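You operate a simulated robot arm through the tools that you are given. There is no shell and no other tool. Be economical: measure what you need, move in short steps, check, and stop when the job is done.

You run a simulated robot arm. Do the job below in one go: nothing can be reset, and whatever is moved stays where it is left.

Task
Run the chrome fitting in the descaling bath for 2 minutes.
Fine: lid shut for the run; when it shows DONE put the fitting back on the short grey mat and shut the lid.

It is judged by the outcome, as a careful person would: the job done as asked, and still so three seconds after it is handed in. It fails if anything else is knocked over, pushed out of place, dropped, spilled or broken. Lids that push on must go on centred and level and be pressed home; caps that screw on are set level and turned clockwise until they are tight.

Robot
A 6-joint arm with a two-finger parallel gripper, fixed in place. Base frame: the origin is at the foot of the arm, x ahead of it, y to its left, z up; the work surface is at about z = 0.704. Units: m, degrees, N and s.
With the tool pointing down near the work surface it reaches from about 0.24 to 0.66 m from the base axis. Its first joint turns from -66.0 to 66.0 degrees. Payload 2.9 kg.
The tool frame sits at the grasp point between the pads (the TCP): z along the fingers, y along the line on which they close. The tips reach 0.03 m beyond it. Largest opening 0.11 m; finger width 0.02, thickness 0.01; the body of the gripper, 0.048 by 0.112 m, starts 0.055 m behind the TCP.
Orientation is that of the tool frame in the base frame, as a unit quaternion [x, y, z, w]. With the fingers straight down and closing along the base's y, the tool's x points along the base's -x, its y along +y and its z along -z.

Tools
- The arm moves only by the tool nudge_tool. Its argument "steps" is a list of rows, each a list of 3 entries, a list of its own where there are three numbers: the shift along the tool's x, y, z in units of 25 mm (1.0 is 25 mm), then the turn, a rotation vector about the tool's x, y, z in units of 6 degrees (1.0 is 6 degrees), then the gripper command, from -1 (fully open) to 1 (shut), values between in proportion. In form: [[[tx, ty, tz], [wx, wy, wz], claw], ...]. A call has 1 to 10 rows; each row shifts and turns the commanded pose from where the row before left it, along the tool's axes as they then stand. A call with a number of a shift or a turn outside -1 to 1 is refused whole. A row lasts 0.2 s, in which the tool goes at most 0.05 m and 8.6 degrees; a call with a longer step from one row to the next is refused whole, and so is a gripper value outside its range. A pose out of reach is approached as far as the arm can. The call stops where the force on the tool passes 40 N (or 10 N more than at its start, if that is more) or the arm is blocked; 0.2 s more then pass. The fingers move at their own pace (about 0.108 m/s each) and stop on an object; they squeeze with about 31 N. The grip force told is the motor's: it shows also when the fingers shut on nothing. Time passes only in rows, and 0.2 s behind the last, so rows that do not move let the fingers close. The reply holds the time, the measured pose of the TCP, the force on the tool along the base axes, the opening and the grip force, in the units named above and with some noise.
- Cameras (640 x 400 px; columns grow to the right, rows downward): "scene" is fixed at [0.0508, 0.4179, 1.3915]; the picture's right is [-0.93, -0.37, 0.00], its down [-0.18, 0.46, -0.87] and it looks along [0.33, -0.81, -0.49] (base axes); focal length 321 px, centre (320, 200). "wrist" rides on the gripper at [-0.036, 0, -0.057] in the tool frame; the picture's right is [0.00, -1.00, 0.00], its down [0.97, 0.00, -0.24] and it looks along [0.24, 0.00, 0.97] (tool axes); focal length 218 px, centre (320, 200).
- get_image(camera): a new picture of that camera. No time passes.
- probe_pixels(camera, pixels): there is no depth. For up to 12 entries [column, row, z] of the newest picture of that camera ("zoom" is the newest enlarged one), the place [x, y] in the base frame at which the ray of that pixel passes the height z, good to about 0.003 m. No time passes.
- enlarge(camera, box): a new picture of the part [left, top, right, bottom] of that camera's present view, enlarged. No time passes.
- hand_in(): hands the job in; it is judged then, once.

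Go step by step. Measure first, check grasps and placings, and put right what went wrong. The budget is 80 turns and 34 pictures, counting those below and the enlarged ones. Unless the task says otherwise, let go and move clear before handing in, and close with one line.

The tools are called after "Call:" by a JSON object that holds its "name" and its "arguments". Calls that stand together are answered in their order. nudge_tool: Moves the arm, as the interface text tells. Its arguments: {"type":"object","properties":{"steps":{"type":"array"}},"required":["steps"]} The other tools are called the same way: get_image (camera) takes a picture; probe_pixels (camera, pixels) gives the place at which the rays of pixels pass given heights; enlarge (camera, box) takes an enlarged picture of a part of a camera's view; hand_in () hands the job in.

At the start:

```text
clock: 0.0
tcp_pos: [0.4439, -0.1897, 1.0756]
tool_rot: [0.001, 1.0, 0.0, 0.0]
force: [0.1, 0.8, -0.1]
grip_width: 0.11
grip_force: 0.1
```

scene: 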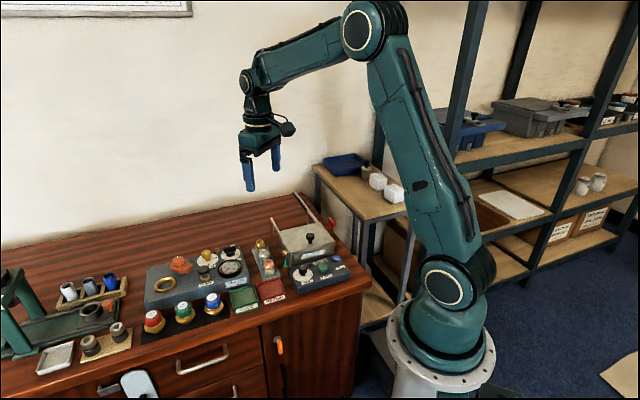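
wrist: 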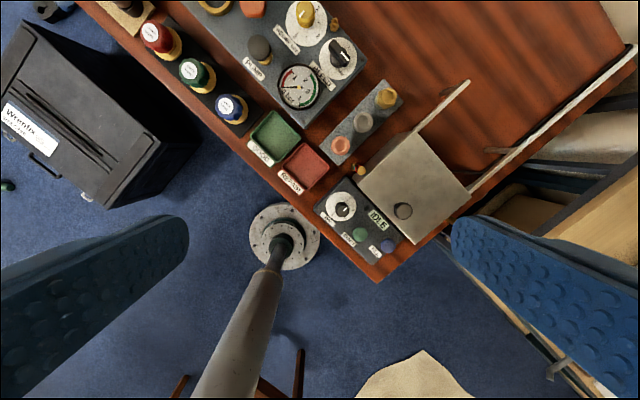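

The scene shows the bath (steel lid with a knob) at about (305,240), with a control panel in front of it and three fittings on a grey strip beside it. I'll enlarge this area to read the details.

Call:
{"name": "enlarge", "arguments": {"camera": "scene", "box": [220, 180, 370, 320]}}

Call:
{"name": "enlarge", "arguments": {"camera": "wrist", "box": [240, 60, 480, 290]}}

Call:
{"name": "enlarge", "arguments": {"camera": "scene", "box": [0, 230, 260, 390]}}

```text
2.86 times, centred on (295, 250) of scene
```

zoom: 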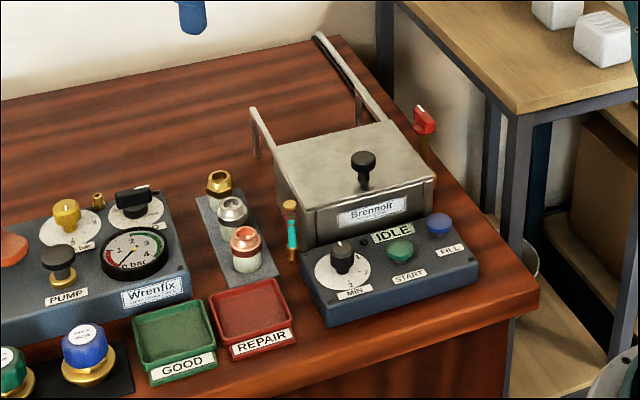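

```text
1.74 times, centred on (360, 175) of wrist
```

zoom: 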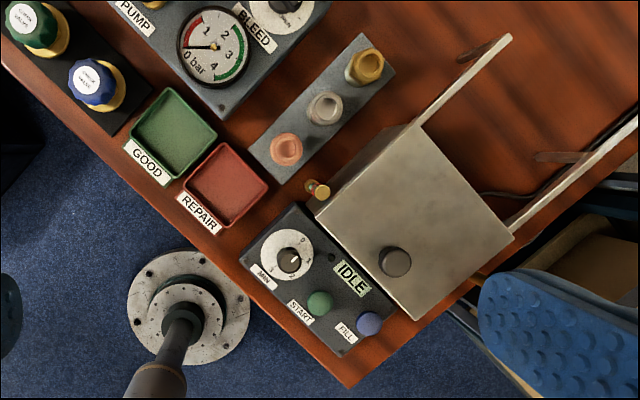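

```text
2.46 times, centred on (130, 310) of scene
```

zoom: 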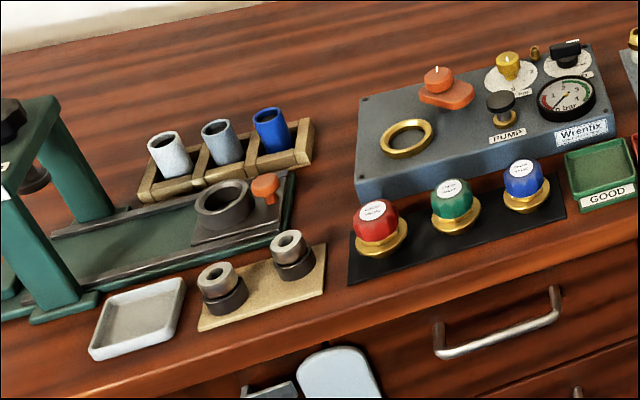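

The chrome fitting is the middle one on the short grey strip, and the bath lid seems to slide back on rails. I'll probe the key positions.

Call:
{"name": "probe_pixels", "arguments": {"camera": "wrist", "pixels": [[403, 211, 0.82], [412, 130, 0.8], [470, 203, 0.8], [358, 175, 0.8], [415, 242, 0.8], [340, 207, 0.76], [360, 235, 0.75], [388, 245, 0.75], [363, 121, 0.74], [341, 145, 0.74], [386, 97, 0.74], [466, 83, 0.8]]}}

Call:
{"name": "probe_pixels", "arguments": {"camera": "scene", "pixels": [[303, 297, 0.704], [299, 264, 0.704]]}}

```text
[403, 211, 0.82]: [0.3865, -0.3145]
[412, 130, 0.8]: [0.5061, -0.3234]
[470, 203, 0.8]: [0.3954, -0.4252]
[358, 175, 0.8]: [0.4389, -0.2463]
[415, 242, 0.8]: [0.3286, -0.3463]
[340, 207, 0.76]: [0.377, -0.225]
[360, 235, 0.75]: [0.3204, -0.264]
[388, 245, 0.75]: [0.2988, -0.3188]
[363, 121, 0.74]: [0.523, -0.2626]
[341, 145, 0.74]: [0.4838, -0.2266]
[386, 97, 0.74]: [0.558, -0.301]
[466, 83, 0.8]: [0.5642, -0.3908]
```

```text
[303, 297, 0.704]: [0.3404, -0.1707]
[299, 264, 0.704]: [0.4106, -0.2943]
```

Lid corners put the bath axes at about 42–48° to the base: back ≈ (0.67,-0.74), width ≈ (0.74,0.67). I'll turn the tool to match and come nearer for a closer look.

Call:
{"name": "nudge_tool", "arguments": {"steps": [[[0.2, -0.5, 0.7], [0, 0, 1], -1], [[0.2, -0.5, 0.7], [0, 0, 1], -1], [[0, -0.5, 0.7], [0, 0, 1], -1], [[0, -0.3, 0.7], [0, 0, 1], -1], [[0, 0, 0.5], [0, 0, 1], -1], [[0, 0, 0.5], [0, 0, 1], -1], [[0, 0, 0], [0, 0, 1], -1], [[0, 0, 0], [0, 0, 1], -1]]}}

Call:
{"name": "get_image", "arguments": {"camera": "wrist"}}

```text
clock: 1.8
tcp_pos: [0.429, -0.2344, 0.979]
tool_rot: [0.407, 0.913, 0.0, 0.0]
force: [-0.6, -0.9, 0.3]
grip_width: 0.1101
grip_force: 0.1
```

```text
28 pictures are left
```

wrist: 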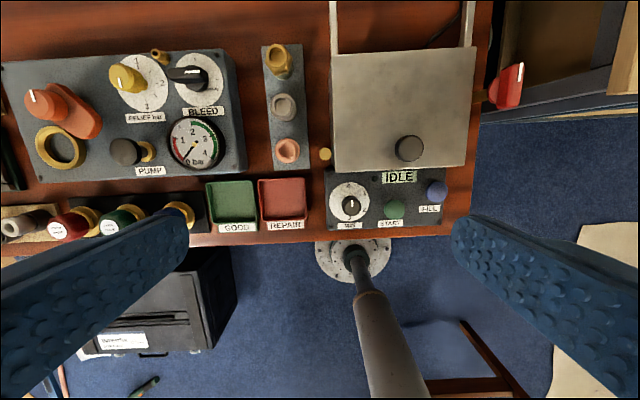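

The view is now nearly square to the bench. I'll enlarge the bath and panel to read the dial, tap and sight tube.

Call:
{"name": "enlarge", "arguments": {"camera": "wrist", "box": [240, 30, 540, 240]}}

Call:
{"name": "enlarge", "arguments": {"camera": "scene", "box": [260, 190, 345, 300]}}

```text
1.90 times, centred on (390, 135) of wrist
```

zoom: 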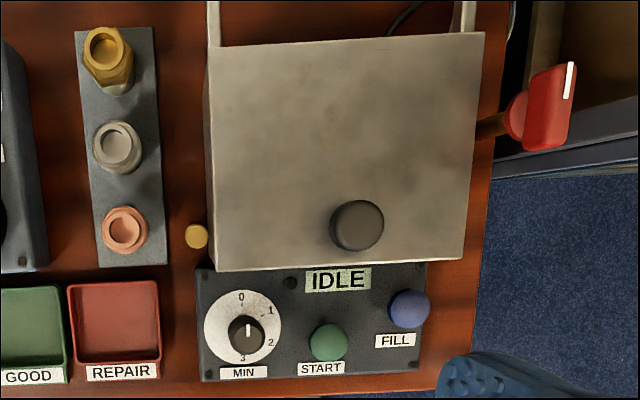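

```text
3.64 times, centred on (302, 245) of scene
```

zoom: 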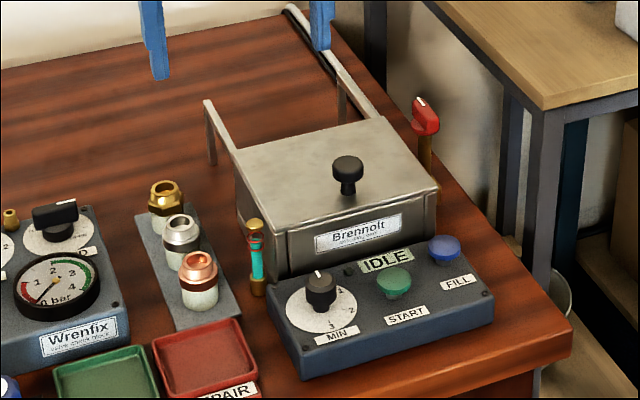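

The dial reads 0, with 1, 2 and 3 at about 60°, 120° and 180° clockwise. The cyan liquid in the sight tube looks to be below a red mark, so I'll enlarge the tube and the red tap.

Call:
{"name": "enlarge", "arguments": {"camera": "scene", "box": [314, 205, 338, 245]}}

Call:
{"name": "enlarge", "arguments": {"camera": "scene", "box": [280, 242, 312, 276]}}

```text
10.00 times, centred on (326, 225) of scene
```

zoom: 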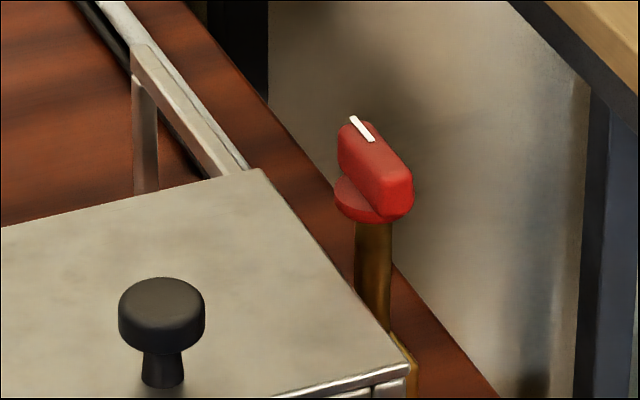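

```text
11.76 times, centred on (296, 259) of scene
```

zoom: 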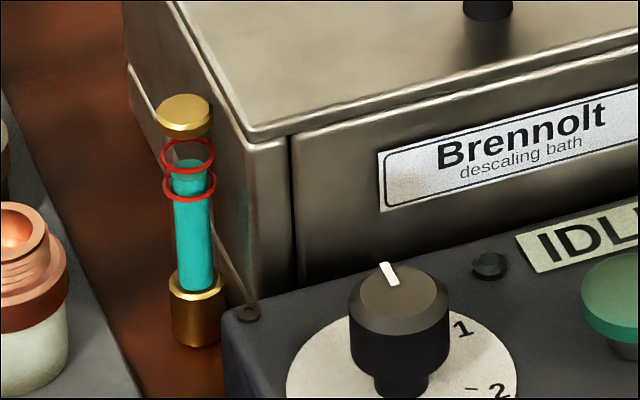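

The level sits between the two red rings, so no filling is needed and the red tap stays alone. Next I'll triangulate the heights of the lid knob, dial, start button and fittings from both cameras.

Call:
{"name": "probe_pixels", "arguments": {"camera": "scene", "pixels": [[310, 234.5, 0.82], [310, 234.5, 0.84], [310, 234.5, 0.86], [304.3, 265.5, 0.76], [304.3, 265.5, 0.78], [325, 265, 0.75], [325, 265, 0.77], [307, 250, 0.74], [307, 250, 0.76], [316, 249, 0.8]]}}

Call:
{"name": "probe_pixels", "arguments": {"camera": "wrist", "pixels": [[409, 148, 0.82], [409, 148, 0.84], [409, 148, 0.86], [352, 206, 0.76], [352, 206, 0.78], [394, 210, 0.75], [394, 210, 0.77], [283, 106, 0.74], [283, 106, 0.76], [334, 171, 0.8], [465, 166, 0.8], [477, 47, 0.8]]}}

```text
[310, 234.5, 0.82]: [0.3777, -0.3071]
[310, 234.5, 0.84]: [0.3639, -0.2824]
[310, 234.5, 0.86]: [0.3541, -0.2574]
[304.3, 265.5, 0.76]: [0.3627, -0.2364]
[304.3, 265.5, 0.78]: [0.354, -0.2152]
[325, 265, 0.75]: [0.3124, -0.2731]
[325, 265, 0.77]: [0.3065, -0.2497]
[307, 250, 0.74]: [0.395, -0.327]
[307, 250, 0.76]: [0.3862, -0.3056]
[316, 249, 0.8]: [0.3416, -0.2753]
```

```text
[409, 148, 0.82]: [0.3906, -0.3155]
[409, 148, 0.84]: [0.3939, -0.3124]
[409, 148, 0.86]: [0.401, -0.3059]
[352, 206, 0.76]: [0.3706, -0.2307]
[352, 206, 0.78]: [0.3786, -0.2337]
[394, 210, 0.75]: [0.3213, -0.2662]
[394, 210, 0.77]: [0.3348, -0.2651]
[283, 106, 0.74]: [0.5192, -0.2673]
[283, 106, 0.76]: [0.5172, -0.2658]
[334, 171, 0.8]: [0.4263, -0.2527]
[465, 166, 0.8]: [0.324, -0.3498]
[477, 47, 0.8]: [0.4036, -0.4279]
```

Triangulated: lid knob top z≈0.812 at (0.389,-0.316), dial top z≈0.758 at (0.369,-0.231), START at about (0.321,-0.266). I'll set the dial first by moving above it with narrowed fingers and pre-turning for a 120° clockwise twist.

Call:
{"name": "nudge_tool", "arguments": {"steps": [[[0.284, -0.282, 0.8], [0, 0, 0], 0.09], [[0.284, -0.282, 0.8], [0, 0, 0], 0.09], [[0.284, -0.282, 0.8], [0, 0, 0], 0.09], [[0.284, -0.282, 0.8], [0, 0, 0], 0.09], [[0.284, -0.282, 0.8], [0, 0, 0], 0.09], [[0.284, -0.282, 0.8], [0, 0, 0], 0.09]]}}

Call:
{"name": "nudge_tool", "arguments": {"steps": [[[0, 0, 0.08], [0, 0, -1], 0.09], [[0, 0, 0.08], [0, 0, -1], 0.09], [[0, 0, 0.08], [0, 0, -1], 0.09], [[0, 0, 0.08], [0, 0, -1], 0.09], [[0, 0, 0.08], [0, 0, -1], 0.09], [[0, 0, 0.08], [0, 0, -1], 0.09], [[0, 0, 0.08], [0, 0, -1], 0.09], [[0, 0, 0.08], [0, 0, -1], 0.09], [[0, 0, 0.08], [0, 0, -1], 0.09], [[0, 0, 0.08], [0, 0, -0.5], 0.09]]}}

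Call:
{"name": "get_image", "arguments": {"camera": "wrist"}}

```text
clock: 3.2
tcp_pos: [0.3703, -0.2322, 0.8587]
tool_rot: [0.407, 0.913, 0.0, -0.001]
force: [-0.3, -0.1, -0.5]
grip_width: 0.0497
grip_force: 0.0
```

```text
clock: 5.4
tcp_pos: [0.3699, -0.2306, 0.8391]
tool_rot: [-0.08, 0.997, 0.0, 0.0]
force: [0.3, -0.5, 0.2]
grip_width: 0.0501
grip_force: 0.1
```

```text
23 pictures are left
```

wrist: 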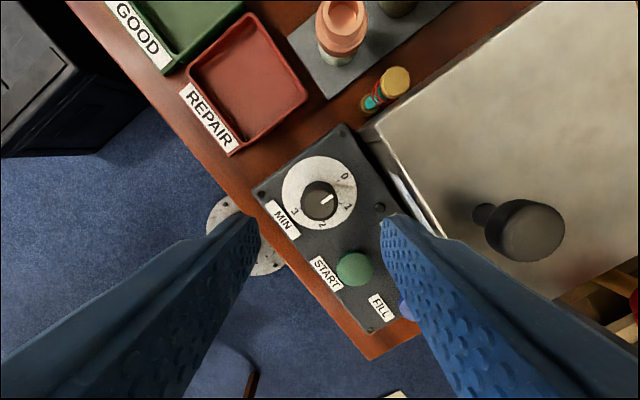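

The dial knob is at (320,201) and points to 0. I'll probe its centre and START more exactly.

Call:
{"name": "probe_pixels", "arguments": {"camera": "wrist", "pixels": [[320, 198, 0.758], [320, 200, 0.75], [354, 268, 0.75], [318, 195, 0.735], [525, 231, 0.812], [484, 214, 0.787]]}}

Call:
{"name": "enlarge", "arguments": {"camera": "wrist", "box": [260, 140, 400, 300]}}

```text
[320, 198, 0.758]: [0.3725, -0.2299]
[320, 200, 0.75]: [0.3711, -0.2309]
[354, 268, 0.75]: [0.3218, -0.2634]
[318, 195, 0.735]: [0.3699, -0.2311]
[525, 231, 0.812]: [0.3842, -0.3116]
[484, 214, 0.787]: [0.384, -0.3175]
```

```text
2.50 times, centred on (330, 220) of wrist
```

zoom: 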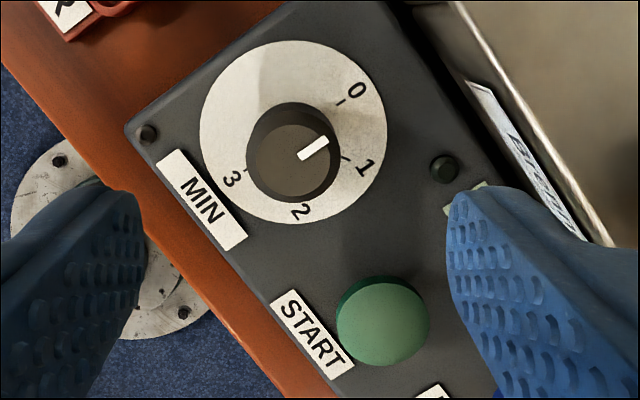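

The knob sits almost exactly under the TCP. I'll descend to z≈0.773 and close on it.

Call:
{"name": "nudge_tool", "arguments": {"steps": [[[-0.04, 0, 0.66], [0, 0, 0], 0.09], [[0, 0, 0.66], [0, 0, 0], 0.09], [[0, 0, 0.66], [0, 0, 0], 0.09], [[0, 0, 0.64], [0, 0, 0], 0.09], [[0, 0, 0], [0, 0, 0], 0.09], [[0, 0, 0], [0, 0, 0], 1], [[0, 0, 0], [0, 0, 0], 1], [[0, 0, 0], [0, 0, 0], 1]]}}

```text
clock: 7.2
tcp_pos: [0.3696, -0.2302, 0.7738]
tool_rot: [-0.079, 0.997, 0.0, 0.0]
force: [-0.5, 3.4, -4.9]
grip_width: 0.0246
grip_force: 45.1
```

The fingers grip the 25 mm knob. I'll turn it clockwise in two halves.

Call:
{"name": "nudge_tool", "arguments": {"steps": [[[0, 0, 0], [0, 0, 1], 1], [[0, 0, 0], [0, 0, 1], 1], [[0, 0, 0], [0, 0, 1], 1], [[0, 0, 0], [0, 0, 1], 1], [[0, 0, 0], [0, 0, 1], 1], [[0, 0, 0], [0, 0, 1], 1], [[0, 0, 0], [0, 0, 1], 1], [[0, 0, 0], [0, 0, 1], 1], [[0, 0, 0], [0, 0, 1], 1], [[0, 0, 0], [0, 0, 1], 1]]}}

Call:
{"name": "nudge_tool", "arguments": {"steps": [[[0, 0, 0], [0, 0, 1], 1], [[0, 0, 0], [0, 0, 1], 1], [[0, 0, 0], [0, 0, 1], 1], [[0, 0, 0], [0, 0, 1], 1], [[0, 0, 0], [0, 0, 1], 1], [[0, 0, 0], [0, 0, 1], 1], [[0, 0, 0], [0, 0, 1], 1], [[0, 0, 0], [0, 0, 1], 1], [[0, 0, 0], [0, 0, 1], 1], [[0, 0, 0], [0, 0, 1], 1]]}}

Call:
{"name": "enlarge", "arguments": {"camera": "scene", "box": [275, 230, 345, 300]}}

```text
clock: 9.4
tcp_pos: [0.3692, -0.2311, 0.7747]
tool_rot: [0.432, 0.902, -0.001, 0.0]
force: [-11.0, -8.4, 17.8]
grip_width: 0.0243
grip_force: 45.2
```

```text
clock: 11.6
tcp_pos: [0.3694, -0.2309, 0.7722]
tool_rot: [0.826, 0.564, -0.002, 0.0]
force: [-24.0, -9.5, 25.8]
grip_width: 0.0243
grip_force: 44.6
```

```text
5.71 times, centred on (310, 265) of scene
```

zoom: 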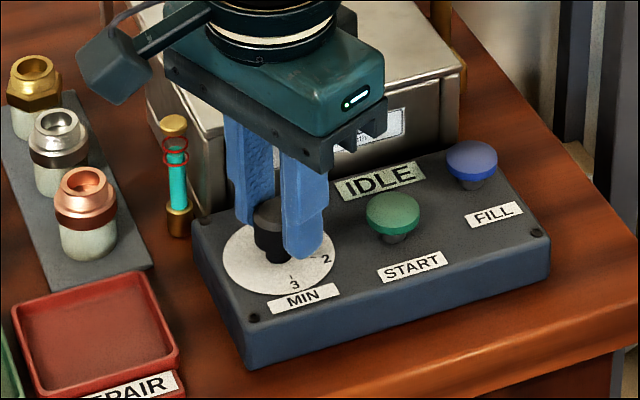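

It turned 120° with little slip. I'll let go, rise, turn back to bench alignment and check the pointer.

Call:
{"name": "nudge_tool", "arguments": {"steps": [[[0, 0, 0], [0, 0, 0], 0.09], [[0, 0, 0], [0, 0, 0], 0.09], [[0, 0, -1], [0, 0, 0], 0.09], [[0, 0, -1], [0, 0, -1], 0.09], [[0, 0, -1], [0, 0, -1], 0.09], [[0, 0, -1], [0, 0, -1], 0.09], [[0, 0, -0.5], [0, 0, -1], 0.09], [[0, 0, 0], [0, 0, -1], 0.09], [[0, 0, 0], [0, 0, -1], 0.09], [[0, 0, 0], [0, 0, -1], 0.09]]}}

Call:
{"name": "nudge_tool", "arguments": {"steps": [[[0, 0, 0], [0, 0, -1], 0.09], [[0, 0, 0], [0, 0, -1], 0.09], [[0, 0, 0], [0, 0, -1], 0.09], [[0, 0, 0], [0, 0, -1], 0.09], [[0, 0, 0], [0, 0, 0], 0.09]]}}

Call:
{"name": "get_image", "arguments": {"camera": "wrist"}}

Call:
{"name": "enlarge", "arguments": {"camera": "wrist", "box": [240, 120, 400, 260]}}

```text
clock: 13.8
tcp_pos: [0.3712, -0.2302, 0.8867]
tool_rot: [0.566, 0.824, 0.001, 0.0]
force: [0.4, -0.2, -0.2]
grip_width: 0.05
grip_force: 0.0
```

```text
clock: 15.0
tcp_pos: [0.3689, -0.2304, 0.8866]
tool_rot: [0.382, 0.924, -0.001, 0.0]
force: [-0.7, 0.0, 0.1]
grip_width: 0.0501
grip_force: 0.0
```

```text
20 pictures are left
```

wrist: 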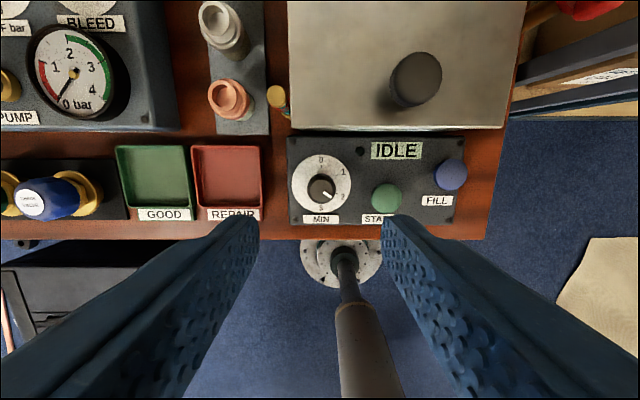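

```text
2.86 times, centred on (320, 190) of wrist
```

zoom: 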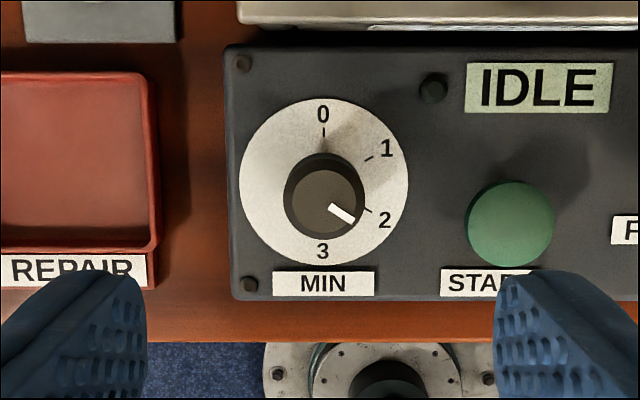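

The pointer is on 2 and the tool is square to the bench. I'll now re-measure the lid knob and lid edges from this picture.

Call:
{"name": "probe_pixels", "arguments": {"camera": "wrist", "pixels": [[416, 79, 0.812], [416, 79, 0.805], [400, 95, 0.787], [290, 128, 0.787], [504, 127, 0.787], [222, 28, 0.76]]}}

```text
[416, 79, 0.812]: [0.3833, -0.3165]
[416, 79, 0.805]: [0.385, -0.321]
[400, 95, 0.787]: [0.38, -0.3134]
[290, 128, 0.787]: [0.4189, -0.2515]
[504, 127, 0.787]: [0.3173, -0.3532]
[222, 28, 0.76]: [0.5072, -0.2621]
```

Lid knob centre is about (0.385,-0.316). I'll move over it, go down so the tips are just above the lid plate, and grip.

Call:
{"name": "nudge_tool", "arguments": {"steps": [[[-0.96, -0.66, 0], [0, 0, 0], -0.09], [[-0.96, -0.66, 0], [0, 0, 0], -0.09], [[-0.95, -0.65, 0], [0, 0, 0], -0.09], [[0, 0, 0.7], [0, 0, 0], -0.09], [[0, 0, 0.7], [0, 0, 0], -0.09], [[0, 0, 0.6], [0, 0, 0], -0.09], [[0, 0, 0.5], [0, 0, 0], -0.09], [[0, 0, 0], [0, 0, 0], -0.09]]}}

Call:
{"name": "enlarge", "arguments": {"camera": "scene", "box": [275, 200, 345, 270]}}

```text
clock: 16.8
tcp_pos: [0.3881, -0.3155, 0.8254]
tool_rot: [0.383, 0.924, 0.0, 0.0]
force: [0.1, 0.3, 0.4]
grip_width: 0.0602
grip_force: 0.0
```

```text
5.71 times, centred on (310, 235) of scene
```

zoom: 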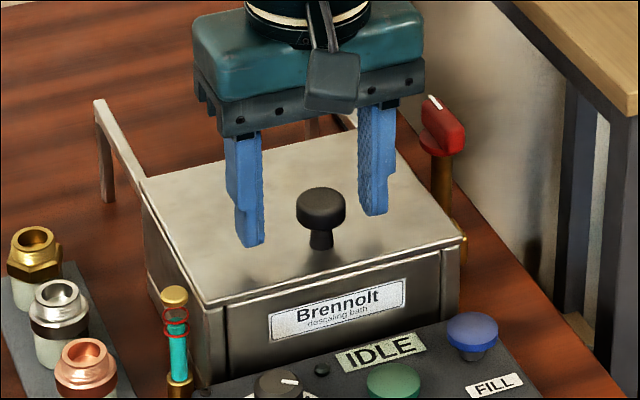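

The fingertips straddle the knob and are slightly clear of the lid. I'll close, then try sliding back in small steps.

Call:
{"name": "nudge_tool", "arguments": {"steps": [[[0, 0, 0.2], [0, 0, 0], -0.09], [[0, 0, 0], [0, 0, 0], 1], [[0, 0, 0], [0, 0, 0], 1], [[0, 0, 0], [0, 0, 0], 1], [[0, 0, 0], [0, 0, 0], 1]]}}

Call:
{"name": "nudge_tool", "arguments": {"steps": [[[-0.3, 0, 0], [0, 0, 0], 1], [[-0.3, 0, 0], [0, 0, 0], 1], [[-0.3, 0, 0], [0, 0, 0], 1], [[0, 0, 0], [0, 0, 0], 1]]}}

Call:
{"name": "enlarge", "arguments": {"camera": "scene", "box": [275, 190, 355, 270]}}

```text
clock: 18.0
tcp_pos: [0.3846, -0.3191, 0.8199]
tool_rot: [0.388, 0.922, -0.004, -0.002]
force: [-23.4, -22.7, 3.2]
grip_width: 0.0262
grip_force: 45.3
```

```text
clock: 19.0
tcp_pos: [0.4, -0.3366, 0.8204]
tool_rot: [0.387, 0.922, -0.004, 0.0]
force: [-21.1, -21.7, 1.4]
grip_width: 0.026
grip_force: 45.4
```

```text
5.00 times, centred on (315, 230) of scene
```

zoom: 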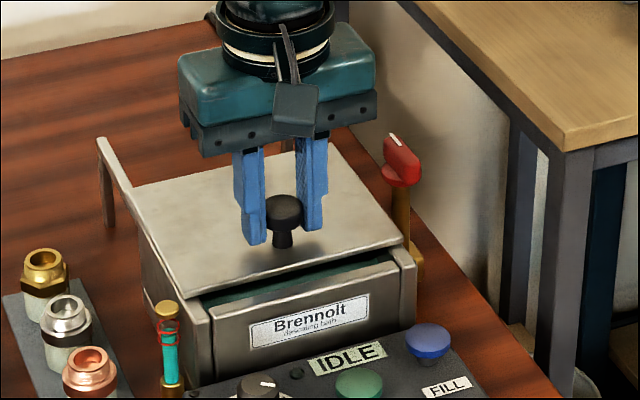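

The lid slides back smoothly, and the side force shows I gripped about 5 mm off centre. I'll relieve that and slide on.

Call:
{"name": "nudge_tool", "arguments": {"steps": [[[-0.3, -0.1, 0], [0, 0, 0], 1], [[-0.3, -0.1, 0], [0, 0, 0], 1], [[-0.3, 0, 0], [0, 0, 0], 1], [[-0.3, 0, 0], [0, 0, 0], 1], [[-0.3, 0, 0], [0, 0, 0], 1], [[-0.3, 0, 0], [0, 0, 0], 1], [[-0.3, 0, 0], [0, 0, 0], 1], [[-0.3, 0, 0], [0, 0, 0], 1], [[-0.3, 0, 0], [0, 0, 0], 1]]}}

Call:
{"name": "enlarge", "arguments": {"camera": "scene", "box": [265, 180, 355, 280]}}

```text
clock: 21.0
tcp_pos: [0.4468, -0.3822, 0.819]
tool_rot: [0.383, 0.924, 0.0, 0.001]
force: [-6.1, -5.1, 11.4]
grip_width: 0.0261
grip_force: 44.9
```

```text
4.00 times, centred on (310, 230) of scene
```

zoom: 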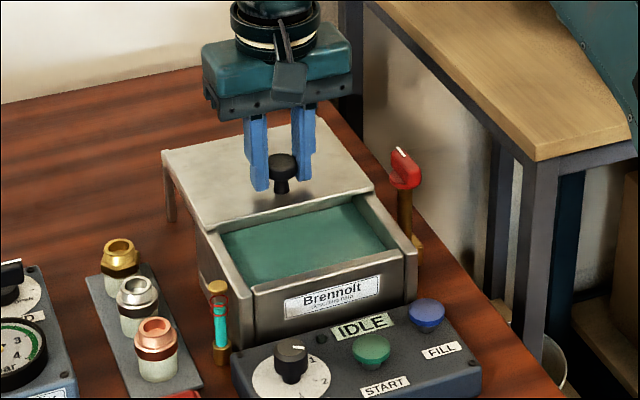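

The bath is open about 88 mm, with liquid inside. I'll let go, rise, and go over the chrome fitting for a look.

Call:
{"name": "nudge_tool", "arguments": {"steps": [[[0, 0, 0], [0, 0, 0], -0.09], [[0, 0, 0], [0, 0, 0], -0.09], [[0, 0, -0.8], [0, 0, 0], -0.09], [[0, 0, -0.8], [0, 0, 0], -0.09], [[0.25, 0.87, -0.5], [0, 0, 0], -0.09], [[0.25, 0.87, -0.2], [0, 0, 0], -0.09], [[0.25, 0.87, 0], [0, 0, 0], -0.09], [[0.25, 0.87, 0], [0, 0, 0], -0.09], [[0.25, 0.87, 0], [0, 0, 0], -0.09], [[0.25, 0.87, 0], [0, 0, 0], -0.09]]}}

Call:
{"name": "get_image", "arguments": {"camera": "wrist"}}

```text
clock: 23.2
tcp_pos: [0.5125, -0.2655, 0.876]
tool_rot: [0.383, 0.924, 0.0, -0.001]
force: [-0.1, -0.5, 0.7]
grip_width: 0.0597
grip_force: 0.0
```

```text
15 pictures are left
```

wrist: 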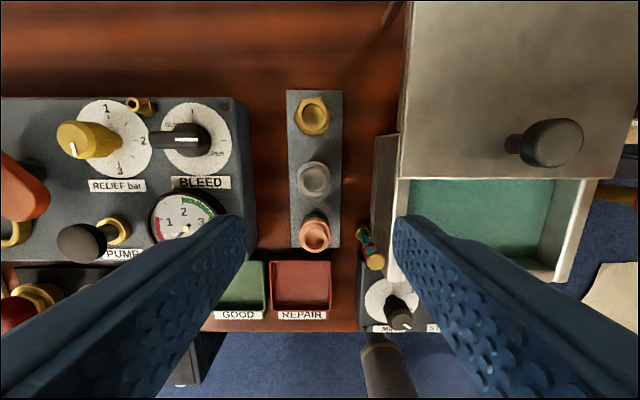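

Chrome fitting top is at (313,178), and the bath opening spans about (408,180)–(555,265). I'll probe these.

Call:
{"name": "probe_pixels", "arguments": {"camera": "wrist", "pixels": [[314, 178, 0.75], [314, 178, 0.76], [288, 92, 0.71], [342, 92, 0.71], [291, 247, 0.71], [340, 249, 0.71], [411, 180, 0.78], [552, 180, 0.78], [537, 265, 0.78], [395, 280, 0.78], [572, 282, 0.78], [545, 142, 0.812]]}}

Call:
{"name": "enlarge", "arguments": {"camera": "scene", "box": [262, 225, 322, 290]}}

```text
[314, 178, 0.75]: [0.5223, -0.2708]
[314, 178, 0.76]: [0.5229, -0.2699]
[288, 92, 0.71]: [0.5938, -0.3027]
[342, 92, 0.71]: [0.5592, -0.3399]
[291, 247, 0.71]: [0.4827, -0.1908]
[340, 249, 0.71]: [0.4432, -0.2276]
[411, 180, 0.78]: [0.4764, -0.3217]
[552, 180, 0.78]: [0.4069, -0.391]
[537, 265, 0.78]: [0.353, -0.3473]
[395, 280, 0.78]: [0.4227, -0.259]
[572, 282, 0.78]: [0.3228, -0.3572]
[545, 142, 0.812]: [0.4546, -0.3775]
```

```text
6.15 times, centred on (292, 258) of scene
```

zoom: 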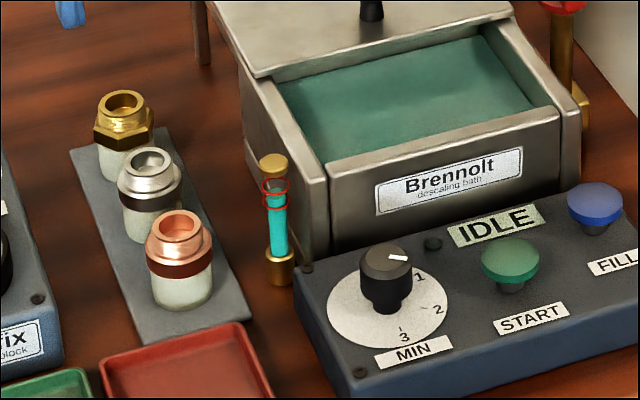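

Fitting centre is about (0.5225,-0.2705). I'll get its height from the scene rays at its top rim and base.

Call:
{"name": "probe_pixels", "arguments": {"camera": "scene", "pixels": [[264, 251.5, 0.74], [264, 251.5, 0.75], [264, 251.5, 0.76], [264, 254.5, 0.74], [264, 256.5, 0.73], [264.7, 262, 0.706], [264.7, 262, 0.712]]}}

```text
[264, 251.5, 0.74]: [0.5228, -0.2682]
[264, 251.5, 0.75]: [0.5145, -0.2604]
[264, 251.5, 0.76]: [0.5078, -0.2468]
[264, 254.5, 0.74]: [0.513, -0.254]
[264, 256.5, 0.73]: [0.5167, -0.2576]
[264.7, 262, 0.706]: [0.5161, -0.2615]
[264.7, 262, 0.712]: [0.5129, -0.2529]
```

The fitting is about 36 mm tall (base ≈0.706, top ≈0.742). I'll descend with the tips just above the mat and close.

Call:
{"name": "nudge_tool", "arguments": {"steps": [[[-0.31, 0.16, 0.7], [0, 0, 0], -0.09], [[0, 0, 0.9], [0, 0, 0], -0.09], [[0, 0, 0.9], [0, 0, 0], -0.09], [[0, 0, 0.9], [0, 0, 0], -0.09], [[0, 0, 0.9], [0, 0, 0], -0.09], [[0, 0, 0.9], [0, 0, 0], -0.09], [[0, 0, 0], [0, 0, 0], -0.09]]}}

Call:
{"name": "enlarge", "arguments": {"camera": "scene", "box": [235, 215, 305, 285]}}

```text
clock: 24.8
tcp_pos: [0.5214, -0.2665, 0.7451]
tool_rot: [0.382, 0.924, 0.0, 0.0]
force: [0.9, 1.0, 0.0]
grip_width: 0.0602
grip_force: 0.1
```

```text
5.71 times, centred on (270, 250) of scene
```

zoom: 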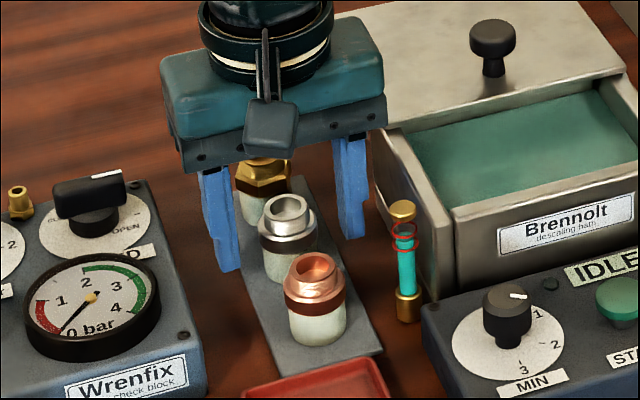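

The fingers straddle the fitting. I'll check the fore-aft alignment with free probes of the fingertip and fitting pixels.

Call:
{"name": "probe_pixels", "arguments": {"camera": "zoom", "pixels": [[228, 271, 0.715], [352, 238, 0.715], [288, 207, 0.742], [287, 232, 0.73], [291, 280, 0.707], [315, 300, 0.742]]}}

```text
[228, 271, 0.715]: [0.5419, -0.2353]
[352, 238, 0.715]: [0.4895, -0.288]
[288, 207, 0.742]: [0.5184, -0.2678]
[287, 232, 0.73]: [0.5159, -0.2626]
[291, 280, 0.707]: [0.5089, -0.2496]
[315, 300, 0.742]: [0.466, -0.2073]
```

Fingertips and fitting agree within about 2 mm. Closing and lifting a little.

Call:
{"name": "nudge_tool", "arguments": {"steps": [[[0, 0, 0], [0, 0, 0], 1], [[0, 0, 0], [0, 0, 0], 1], [[0, 0, 0], [0, 0, 0], 1], [[0, 0, 0], [0, 0, 0], 1]]}}

Call:
{"name": "nudge_tool", "arguments": {"steps": [[[0, 0, -0.6], [0, 0, 0], 1], [[0, 0, -0.9], [0, 0, 0], 1], [[0, 0, -0.9], [0, 0, 0], 1], [[0, 0, -0.9], [0, 0, 0], 1], [[0, 0, -0.5], [0, 0, 0], 1], [[0, 0, 0], [0, 0, 0], 1]]}}

Call:
{"name": "get_image", "arguments": {"camera": "wrist"}}

```text
clock: 25.8
tcp_pos: [0.5213, -0.2673, 0.7441]
tool_rot: [0.383, 0.924, 0.001, 0.0]
force: [1.1, 0.9, 0.5]
grip_width: 0.0314
grip_force: 31.0
```

```text
clock: 27.2
tcp_pos: [0.5208, -0.2649, 0.8417]
tool_rot: [0.383, 0.924, -0.001, 0.001]
force: [0.4, 0.7, -0.9]
grip_width: 0.0312
grip_force: 30.8
```

```text
12 pictures are left
```

wrist: 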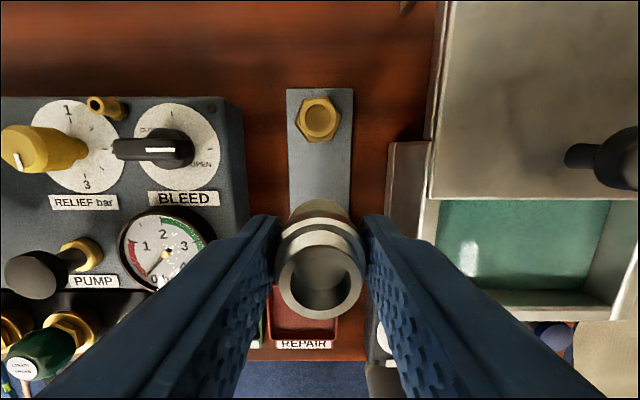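

It is held upright (31 mm). I'll raise a bit, carry it over the bath opening at about (0.4115,-0.334), and check before lowering.

Call:
{"name": "nudge_tool", "arguments": {"steps": [[[0.5, 0, -0.6], [0, 0, 0], 1], [[0.5, -0.5, -0.4], [0, 0, 0], 1], [[0.15, -0.9, 0], [0, 0, 0], 1], [[0, -0.9, 0], [0, 0, 0], 1], [[0, -0.9, 0], [0, 0, 0], 1], [[0, -0.9, 0], [0, 0, 0], 1], [[0, -0.93, 0], [0, 0, 0], 1], [[0, 0, 0], [0, 0, 0], 1]]}}

Call:
{"name": "get_image", "arguments": {"camera": "wrist"}}

Call:
{"name": "enlarge", "arguments": {"camera": "scene", "box": [270, 180, 350, 270]}}

```text
clock: 29.0
tcp_pos: [0.411, -0.3349, 0.8656]
tool_rot: [0.383, 0.924, 0.0, 0.0]
force: [-0.4, 0.2, -0.6]
grip_width: 0.031
grip_force: 30.7
```

```text
11 pictures are left
```

wrist: 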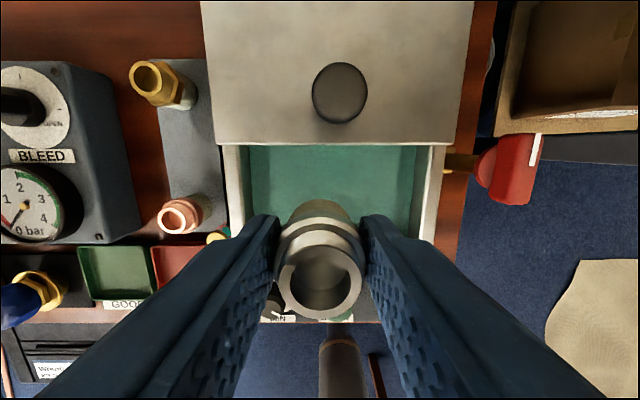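

```text
4.44 times, centred on (310, 225) of scene
```

zoom: 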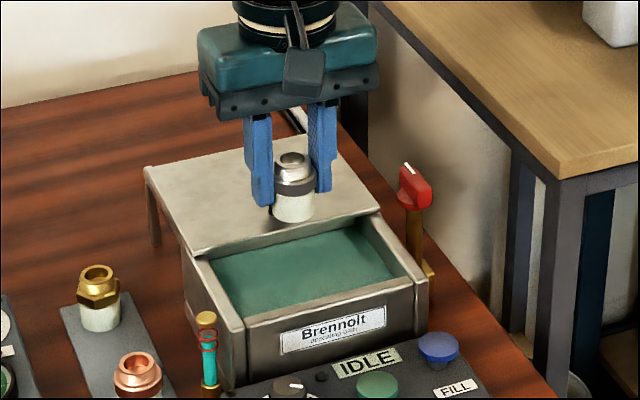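

The fitting hangs centred over the open bath. I'll lower it slowly in stages.

Call:
{"name": "nudge_tool", "arguments": {"steps": [[[0, -0.1, 0.6], [0, 0, 0], 1], [[0, 0, 0.6], [0, 0, 0], 1], [[0, 0, 0.6], [0, 0, 0], 1], [[0, 0, 0.6], [0, 0, 0], 1], [[0, 0, 0.6], [0, 0, 0], 1], [[0, 0, 0.6], [0, 0, 0], 1], [[0, 0, 0], [0, 0, 0], 1]]}}

Call:
{"name": "nudge_tool", "arguments": {"steps": [[[0, 0, 0.15], [0, 0, 0], 1], [[0, 0, 0.15], [0, 0, 0], 1], [[0, 0, 0.15], [0, 0, 0], 1], [[0, 0, 0.15], [0, 0, 0], 1], [[0, 0, 0], [0, 0, 0], 1]]}}

```text
clock: 30.6
tcp_pos: [0.4101, -0.3376, 0.776]
tool_rot: [0.383, 0.924, 0.0, 0.0]
force: [0.5, 0.0, -1.5]
grip_width: 0.0314
grip_force: 30.7
```

```text
clock: 31.8
tcp_pos: [0.4098, -0.3364, 0.7599]
tool_rot: [0.383, 0.924, -0.001, 0.001]
force: [0.4, -0.1, -1.9]
grip_width: 0.0313
grip_force: 31.2
```

No contact yet at z=0.760. I'll keep lowering finely.

Call:
{"name": "nudge_tool", "arguments": {"steps": [[[0, 0, 0.1], [0, 0, 0], 1], [[0, 0, 0.1], [0, 0, 0], 1], [[0, 0, 0], [0, 0, 0], 1]]}}

Call:
{"name": "nudge_tool", "arguments": {"steps": [[[0, 0, 0.1], [0, 0, 0], 1], [[0, 0, 0.1], [0, 0, 0], 1], [[0, 0, 0], [0, 0, 0], 1]]}}

```text
clock: 32.6
tcp_pos: [0.4108, -0.338, 0.7571]
tool_rot: [0.383, 0.924, -0.001, 0.003]
force: [-1.6, 5.0, 23.2]
grip_width: 0.0311
grip_force: 31.3
```

```text
clock: 33.0
tcp_pos: [0.4107, -0.3385, 0.7581]
tool_rot: [0.383, 0.924, -0.001, 0.004]
force: [0.6, 0.3, 3.3]
grip_width: 0.0311
grip_force: 30.7
stopped in row 2: the force on the tool passed its limit (the readings are from after the stop); the commanded pose is now the measured one
```

Floor contact at z≈0.7575. I'll open the fingers modestly and rise straight up.

Call:
{"name": "nudge_tool", "arguments": {"steps": [[[0, 0, 0], [0, 0, 0], 0.09], [[0, 0, 0], [0, 0, 0], 0.09], [[0, 0, -0.3], [0, 0, 0], 0.09], [[0, 0, -0.6], [0, 0, 0], 0.09], [[0, 0, -0.9], [0, 0, 0], 0.09], [[0, 0, -0.9], [0, 0, 0], 0.09], [[0, 0, -0.9], [0, 0, 0], 0.09], [[0, 0, 0], [0, 0, 0], 0.09]]}}

Call:
{"name": "get_image", "arguments": {"camera": "wrist"}}

```text
clock: 34.8
tcp_pos: [0.4119, -0.3373, 0.8482]
tool_rot: [0.383, 0.924, 0.001, 0.002]
force: [0.6, -0.4, -0.3]
grip_width: 0.0498
grip_force: 0.1
```

```text
9 pictures are left
```

wrist: 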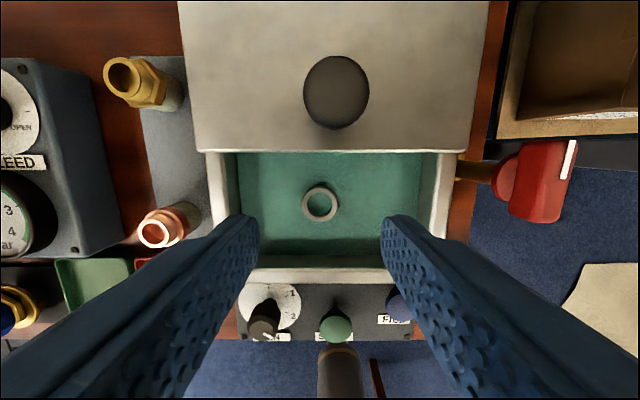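

The fitting stands upright in the liquid, ring visible at (320,203). Now back to the lid knob to grip it.

Call:
{"name": "nudge_tool", "arguments": {"steps": [[[0, 0, -0.5], [0, 0, 0], -0.09], [[-0.76, -0.1, 0], [0, 0, 0], -0.09], [[-0.75, -0.1, 0], [0, 0, 0], -0.09], [[-0.75, -0.08, 0], [0, 0, 0], -0.09], [[0, 0, 0.6], [0, 0, 0], -0.09], [[0, 0, 0.6], [0, 0, 0], -0.09], [[0, 0, 0.4], [0, 0, 0], -0.09], [[0, 0, 0], [0, 0, 0], 1], [[0, 0, 0], [0, 0, 0], 1], [[0, 0, 0], [0, 0, 0], 1]]}}

```text
clock: 37.0
tcp_pos: [0.4467, -0.3814, 0.8201]
tool_rot: [0.381, 0.924, 0.0, 0.003]
force: [6.8, 6.2, -4.1]
grip_width: 0.0259
grip_force: 44.7
```

Knob gripped (26 mm). I'll slide the lid forward to shut.

Call:
{"name": "nudge_tool", "arguments": {"steps": [[[0.4, 0, 0], [0, 0, 0], 1], [[0.4, 0, 0], [0, 0, 0], 1], [[0.4, 0, 0], [0, 0, 0], 1], [[0.4, 0, 0], [0, 0, 0], 1], [[0.4, 0, 0], [0, 0, 0], 1], [[0.4, 0, 0], [0, 0, 0], 1], [[0.4, 0, 0], [0, 0, 0], 1], [[0.4, 0, 0], [0, 0, 0], 1], [[0.3, 0, 0], [0, 0, 0], 1], [[0, 0, 0], [0, 0, 0], 1]]}}

Call:
{"name": "nudge_tool", "arguments": {"steps": [[[0.1, 0, 0], [0, 0, 0], 1], [[0.1, 0, 0], [0, 0, 0], 1], [[0.1, 0, 0], [0, 0, 0], 1], [[0, 0, 0], [0, 0, 0], 1]]}}

```text
clock: 39.2
tcp_pos: [0.3846, -0.3215, 0.8191]
tool_rot: [0.381, 0.925, 0.0, 0.003]
force: [12.7, 11.9, -7.9]
grip_width: 0.0258
grip_force: 45.1
```

```text
clock: 40.2
tcp_pos: [0.381, -0.3174, 0.8203]
tool_rot: [0.383, 0.924, 0.0, 0.006]
force: [29.3, -7.0, -15.3]
grip_width: 0.0261
grip_force: 45.3
```

The stop shows ~26 N along the slide direction, so the lid is shut. I'll release, rise, close the fingers and go over START.

Call:
{"name": "nudge_tool", "arguments": {"steps": [[[0, 0, 0], [0, 0, 0], -0.09], [[0, 0, 0], [0, 0, 0], -0.09], [[0, 0, -0.9], [0, 0, 0], -0.09], [[0, 0, -0.9], [0, 0, 0], -0.09], [[0.8, -0.05, 0], [0, 0, 0], 1], [[0.8, -0.05, 0], [0, 0, 0], 1], [[0.8, -0.05, 0], [0, 0, 0], 1], [[0.76, -0.05, 0], [0, 0, 0], 1], [[0, 0, 0.9], [0, 0, 0], 1], [[0, 0, 0], [0, 0, 0], 1]]}}

Call:
{"name": "enlarge", "arguments": {"camera": "scene", "box": [270, 200, 350, 295]}}

```text
clock: 42.4
tcp_pos: [0.319, -0.2633, 0.8419]
tool_rot: [0.383, 0.924, 0.0, 0.003]
force: [0.2, 0.4, -0.3]
grip_width: 0.0001
grip_force: 31.4
```

```text
4.21 times, centred on (310, 248) of scene
```

zoom: 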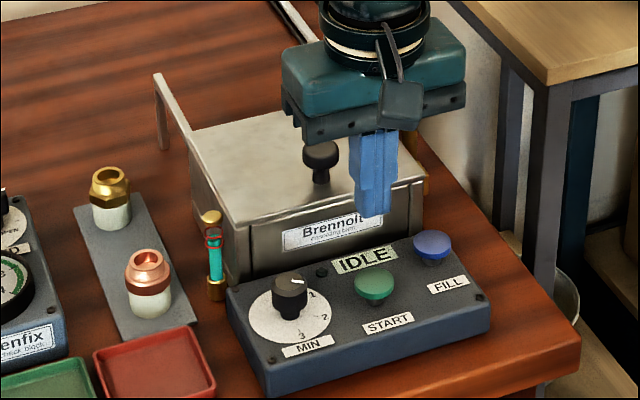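

The lid is flush at the front and the fingers are above START. I'll descend and press gently, watching the force.

Call:
{"name": "nudge_tool", "arguments": {"steps": [[[-0.1, 0.02, 0.6], [0, 0, 0], 1], [[0, 0, 0.6], [0, 0, 0], 1], [[0, 0, 0.6], [0, 0, 0], 1], [[0, 0, 0.4], [0, 0, 0], 1], [[0, 0, 0.1], [0, 0, 0], 1], [[0, 0, 0.1], [0, 0, 0], 1], [[0, 0, 0], [0, 0, 0], 1]]}}

Call:
{"name": "nudge_tool", "arguments": {"steps": [[[0, 0, 0.1], [0, 0, 0], 1], [[0, 0, 0.1], [0, 0, 0], 1], [[0, 0, 0], [0, 0, 0], 1]]}}

Call:
{"name": "enlarge", "arguments": {"camera": "scene", "box": [285, 235, 350, 295]}}

```text
clock: 44.0
tcp_pos: [0.3213, -0.2659, 0.7805]
tool_rot: [0.383, 0.924, 0.0, 0.003]
force: [-0.4, 0.2, 0.7]
grip_width: 0.0
grip_force: 31.0
```

```text
clock: 44.8
tcp_pos: [0.3224, -0.264, 0.7764]
tool_rot: [0.383, 0.924, 0.0, 0.002]
force: [-0.4, -2.4, 4.0]
grip_width: 0.0
grip_force: 30.7
```

```text
6.67 times, centred on (318, 265) of scene
```

zoom: 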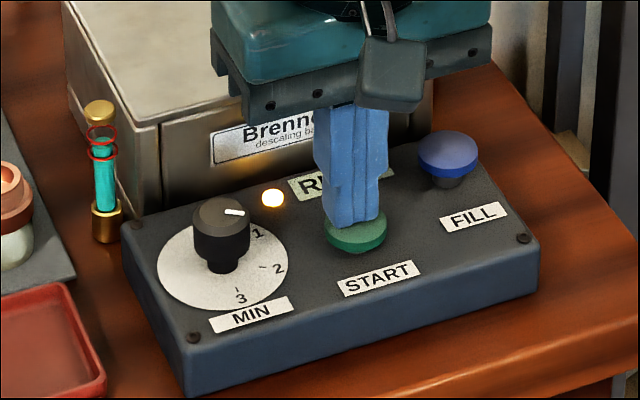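

It is running: the lamp at (272,198) is lit and the display changed to "RUN". I'll rise clear toward the bath's lid knob and wait, then read the display.

Call:
{"name": "nudge_tool", "arguments": {"steps": [[[0, 0, -0.5], [0, 0, 0], 1], [[0, 0, -0.9], [0, 0, 0], 1], [[0, 0, -0.9], [0, 0, 0], 1], [[0, 0, -0.9], [0, 0, 0], 1], [[-0.9, 0, 0], [0, 0, 0], -0.09], [[-0.9, 0, 0], [0, 0, 0], -0.09], [[-0.8, 0, 0], [0, 0, 0], -0.09], [[-0.6, 0, 0], [0, 0, 0], -0.09], [[0, 0, 0], [0, 0, 0], -0.09], [[0, 0, 0], [0, 0, 0], -0.09]]}}

Call:
{"name": "nudge_tool", "arguments": {"steps": [[[0, 0, 0], [0, 0, 0], -0.09], [[0, 0, 0], [0, 0, 0], -0.09], [[0, 0, 0], [0, 0, 0], -0.09], [[0, 0, 0], [0, 0, 0], -0.09], [[0, 0, 0], [0, 0, 0], -0.09], [[0, 0, 0], [0, 0, 0], -0.09], [[0, 0, 0], [0, 0, 0], -0.09], [[0, 0, 0], [0, 0, 0], -0.09], [[0, 0, 0], [0, 0, 0], -0.09], [[0, 0, 0], [0, 0, 0], -0.09]]}}

Call:
{"name": "enlarge", "arguments": {"camera": "scene", "box": [285, 215, 350, 295]}}

```text
clock: 47.0
tcp_pos: [0.3777, -0.3214, 0.8554]
tool_rot: [0.384, 0.923, -0.001, 0.003]
force: [0.1, 0.8, -0.5]
grip_width: 0.0601
grip_force: 0.0
```

```text
clock: 49.2
tcp_pos: [0.3767, -0.3211, 0.8551]
tool_rot: [0.383, 0.924, 0.0, 0.003]
force: [0.5, -0.1, 0.5]
grip_width: 0.0599
grip_force: 0.0
```

```text
5.00 times, centred on (318, 255) of scene
```

zoom: 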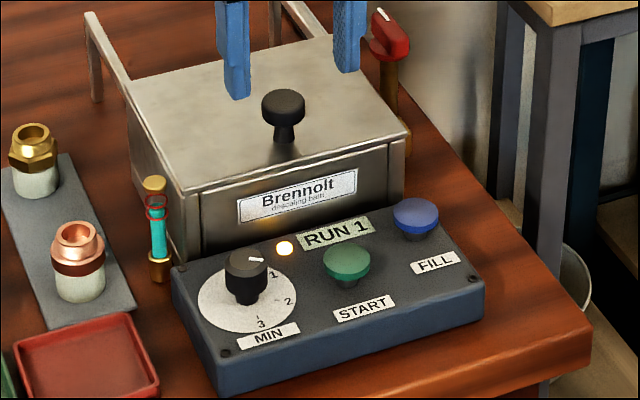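

The display reads "RUN 1", and the lid is shut. I'll wait some more before looking again.

Call:
{"name": "nudge_tool", "arguments": {"steps": [[[0, 0.1, 0], [0, 0, 0], -0.09], [[0, 0.1, 0], [0, 0, 0], -0.09], [[0, 0, 0], [0, 0, 0], -0.09], [[0, 0, 0], [0, 0, 0], -0.09], [[0, 0, 0], [0, 0, 0], -0.09], [[0, 0, 0], [0, 0, 0], -0.09], [[0, 0, 0], [0, 0, 0], -0.09], [[0, 0, 0], [0, 0, 0], -0.09], [[0, 0, 0], [0, 0, 0], -0.09], [[0, 0, 0], [0, 0, 0], -0.09]]}}

Call:
{"name": "nudge_tool", "arguments": {"steps": [[[0, 0, 0], [0, 0, 0], -0.09], [[0, 0, 0], [0, 0, 0], -0.09], [[0, 0, 0], [0, 0, 0], -0.09], [[0, 0, 0], [0, 0, 0], -0.09], [[0, 0, 0], [0, 0, 0], -0.09], [[0, 0, 0], [0, 0, 0], -0.09], [[0, 0, 0], [0, 0, 0], -0.09], [[0, 0, 0], [0, 0, 0], -0.09], [[0, 0, 0], [0, 0, 0], -0.09], [[0, 0, 0], [0, 0, 0], -0.09]]}}

Call:
{"name": "nudge_tool", "arguments": {"steps": [[[0, 0, 0], [0, 0, 0], -0.09], [[0, 0, 0], [0, 0, 0], -0.09], [[0, 0, 0], [0, 0, 0], -0.09], [[0, 0, 0], [0, 0, 0], -0.09], [[0, 0, 0], [0, 0, 0], -0.09], [[0, 0, 0], [0, 0, 0], -0.09], [[0, 0, 0], [0, 0, 0], -0.09], [[0, 0, 0], [0, 0, 0], -0.09], [[0, 0, 0], [0, 0, 0], -0.09], [[0, 0, 0], [0, 0, 0], -0.09]]}}

Call:
{"name": "enlarge", "arguments": {"camera": "scene", "box": [285, 215, 350, 295]}}

```text
clock: 51.4
tcp_pos: [0.3819, -0.3183, 0.8561]
tool_rot: [0.382, 0.924, 0.0, 0.003]
force: [-0.3, 0.4, 0.0]
grip_width: 0.0598
grip_force: 0.1
```

```text
clock: 53.6
tcp_pos: [0.381, -0.3177, 0.8556]
tool_rot: [0.382, 0.924, -0.001, 0.003]
force: [-0.8, 0.1, 0.0]
grip_width: 0.06
grip_force: 0.0
```

```text
clock: 55.8
tcp_pos: [0.3825, -0.3175, 0.8558]
tool_rot: [0.383, 0.924, -0.001, 0.003]
force: [-0.7, 0.0, 0.1]
grip_width: 0.0601
grip_force: 0.1
```

```text
5.00 times, centred on (318, 255) of scene
```

zoom: 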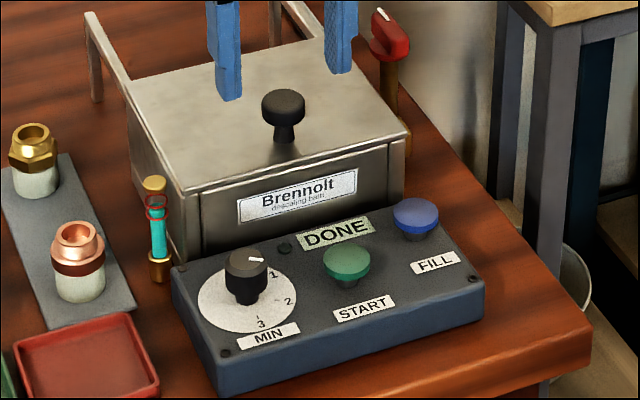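

The display reads DONE. I'll lower onto the lid knob, grip it, and slide it open.

Call:
{"name": "nudge_tool", "arguments": {"steps": [[[0, 0, 0.5], [0, 0, 0], -0.09], [[0, 0, 0.5], [0, 0, 0], -0.09], [[0, 0, 0.44], [0, 0, 0], -0.09], [[0, 0, 0], [0, 0, 0], 1], [[0, 0, 0], [0, 0, 0], 1], [[0, 0, 0], [0, 0, 0], 1], [[0, 0, 0], [0, 0, 0], 1]]}}

Call:
{"name": "nudge_tool", "arguments": {"steps": [[[-0.4, 0, 0], [0, 0, 0], 1], [[-0.4, 0, 0], [0, 0, 0], 1], [[-0.4, 0, 0], [0, 0, 0], 1], [[-0.4, 0, 0], [0, 0, 0], 1], [[-0.4, 0, 0], [0, 0, 0], 1], [[-0.4, 0, 0], [0, 0, 0], 1], [[-0.4, 0, 0], [0, 0, 0], 1], [[-0.4, 0, 0], [0, 0, 0], 1], [[-0.35, 0, 0], [0, 0, 0], 1], [[0, 0, 0], [0, 0, 0], 1]]}}

```text
clock: 57.4
tcp_pos: [0.3819, -0.3169, 0.8197]
tool_rot: [0.384, 0.923, -0.001, 0.003]
force: [-5.0, -5.4, -1.4]
grip_width: 0.0262
grip_force: 45.3
```

```text
clock: 59.6
tcp_pos: [0.4445, -0.3809, 0.8195]
tool_rot: [0.383, 0.924, -0.002, 0.002]
force: [-13.0, -11.3, 0.8]
grip_width: 0.026
grip_force: 45.3
```

Lid open again. I'll release, rise and move above the fitting for a check.

Call:
{"name": "nudge_tool", "arguments": {"steps": [[[0, 0, 0], [0, 0, 0], -0.09], [[0, 0, 0], [0, 0, 0], -0.09], [[0, 0, -0.6], [0, 0, 0], -0.09], [[0, 0, -0.6], [0, 0, 0], -0.09], [[0, 0, -0.6], [0, 0, 0], -0.09], [[0.72, 0.06, 0], [0, 0, 0], 0.09], [[0.72, 0.06, 0], [0, 0, 0], 0.09], [[0.7, 0.06, 0], [0, 0, 0], 0.09], [[0, 0, 0], [0, 0, 0], 0.09], [[0, 0, 0], [0, 0, 0], 0.09]]}}

Call:
{"name": "get_image", "arguments": {"camera": "wrist"}}

```text
clock: 61.8
tcp_pos: [0.4083, -0.339, 0.865]
tool_rot: [0.383, 0.924, 0.0, 0.002]
force: [0.3, 0.3, 0.0]
grip_width: 0.0503
grip_force: 0.1
```

```text
4 pictures are left
```

wrist: 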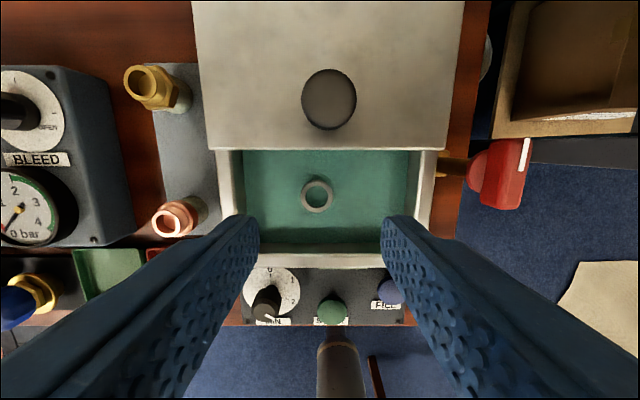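

The fitting's ring is at (317,195), unchanged. I'll probe its centre at its top height.

Call:
{"name": "probe_pixels", "arguments": {"camera": "wrist", "pixels": [[317, 195, 0.755]]}}

```text
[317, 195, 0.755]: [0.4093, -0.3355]
```

It matches the release pose within 3 mm. I'll descend to z≈0.759 and grip.

Call:
{"name": "nudge_tool", "arguments": {"steps": [[[0, 0.08, 0.7], [0, 0, 0], 0.05], [[0, 0, 0.7], [0, 0, 0], 0.05], [[0, 0, 0.7], [0, 0, 0], 0.05], [[0, 0, 0.7], [0, 0, 0], 0.05], [[0, 0, 0.7], [0, 0, 0], 0.05], [[0, 0, 0.7], [0, 0, 0], 0.05], [[0, 0, 0], [0, 0, 0], 0.05], [[0, 0, 0], [0, 0, 0], 1], [[0, 0, 0], [0, 0, 0], 1], [[0, 0, 0], [0, 0, 0], 1]]}}

Call:
{"name": "nudge_tool", "arguments": {"steps": [[[0, 0, -0.3], [0, 0, 0], 1], [[0, 0, -0.6], [0, 0, 0], 1], [[0, 0, -0.9], [0, 0, 0], 1], [[0, 0, -0.9], [0, 0, 0], 1], [[0, 0, -0.9], [0, 0, 0], 1], [[0, 0, -0.7], [0, 0, 0], 1], [[0, 0, 0], [0, 0, 0], 1]]}}

```text
clock: 64.0
tcp_pos: [0.4127, -0.3384, 0.7596]
tool_rot: [0.383, 0.924, 0.0, 0.004]
force: [0.4, -0.6, 0.7]
grip_width: 0.0311
grip_force: 31.6
```

```text
clock: 65.6
tcp_pos: [0.4117, -0.3373, 0.8686]
tool_rot: [0.383, 0.924, 0.0, 0.003]
force: [0.2, -0.4, -0.7]
grip_width: 0.0313
grip_force: 31.0
```

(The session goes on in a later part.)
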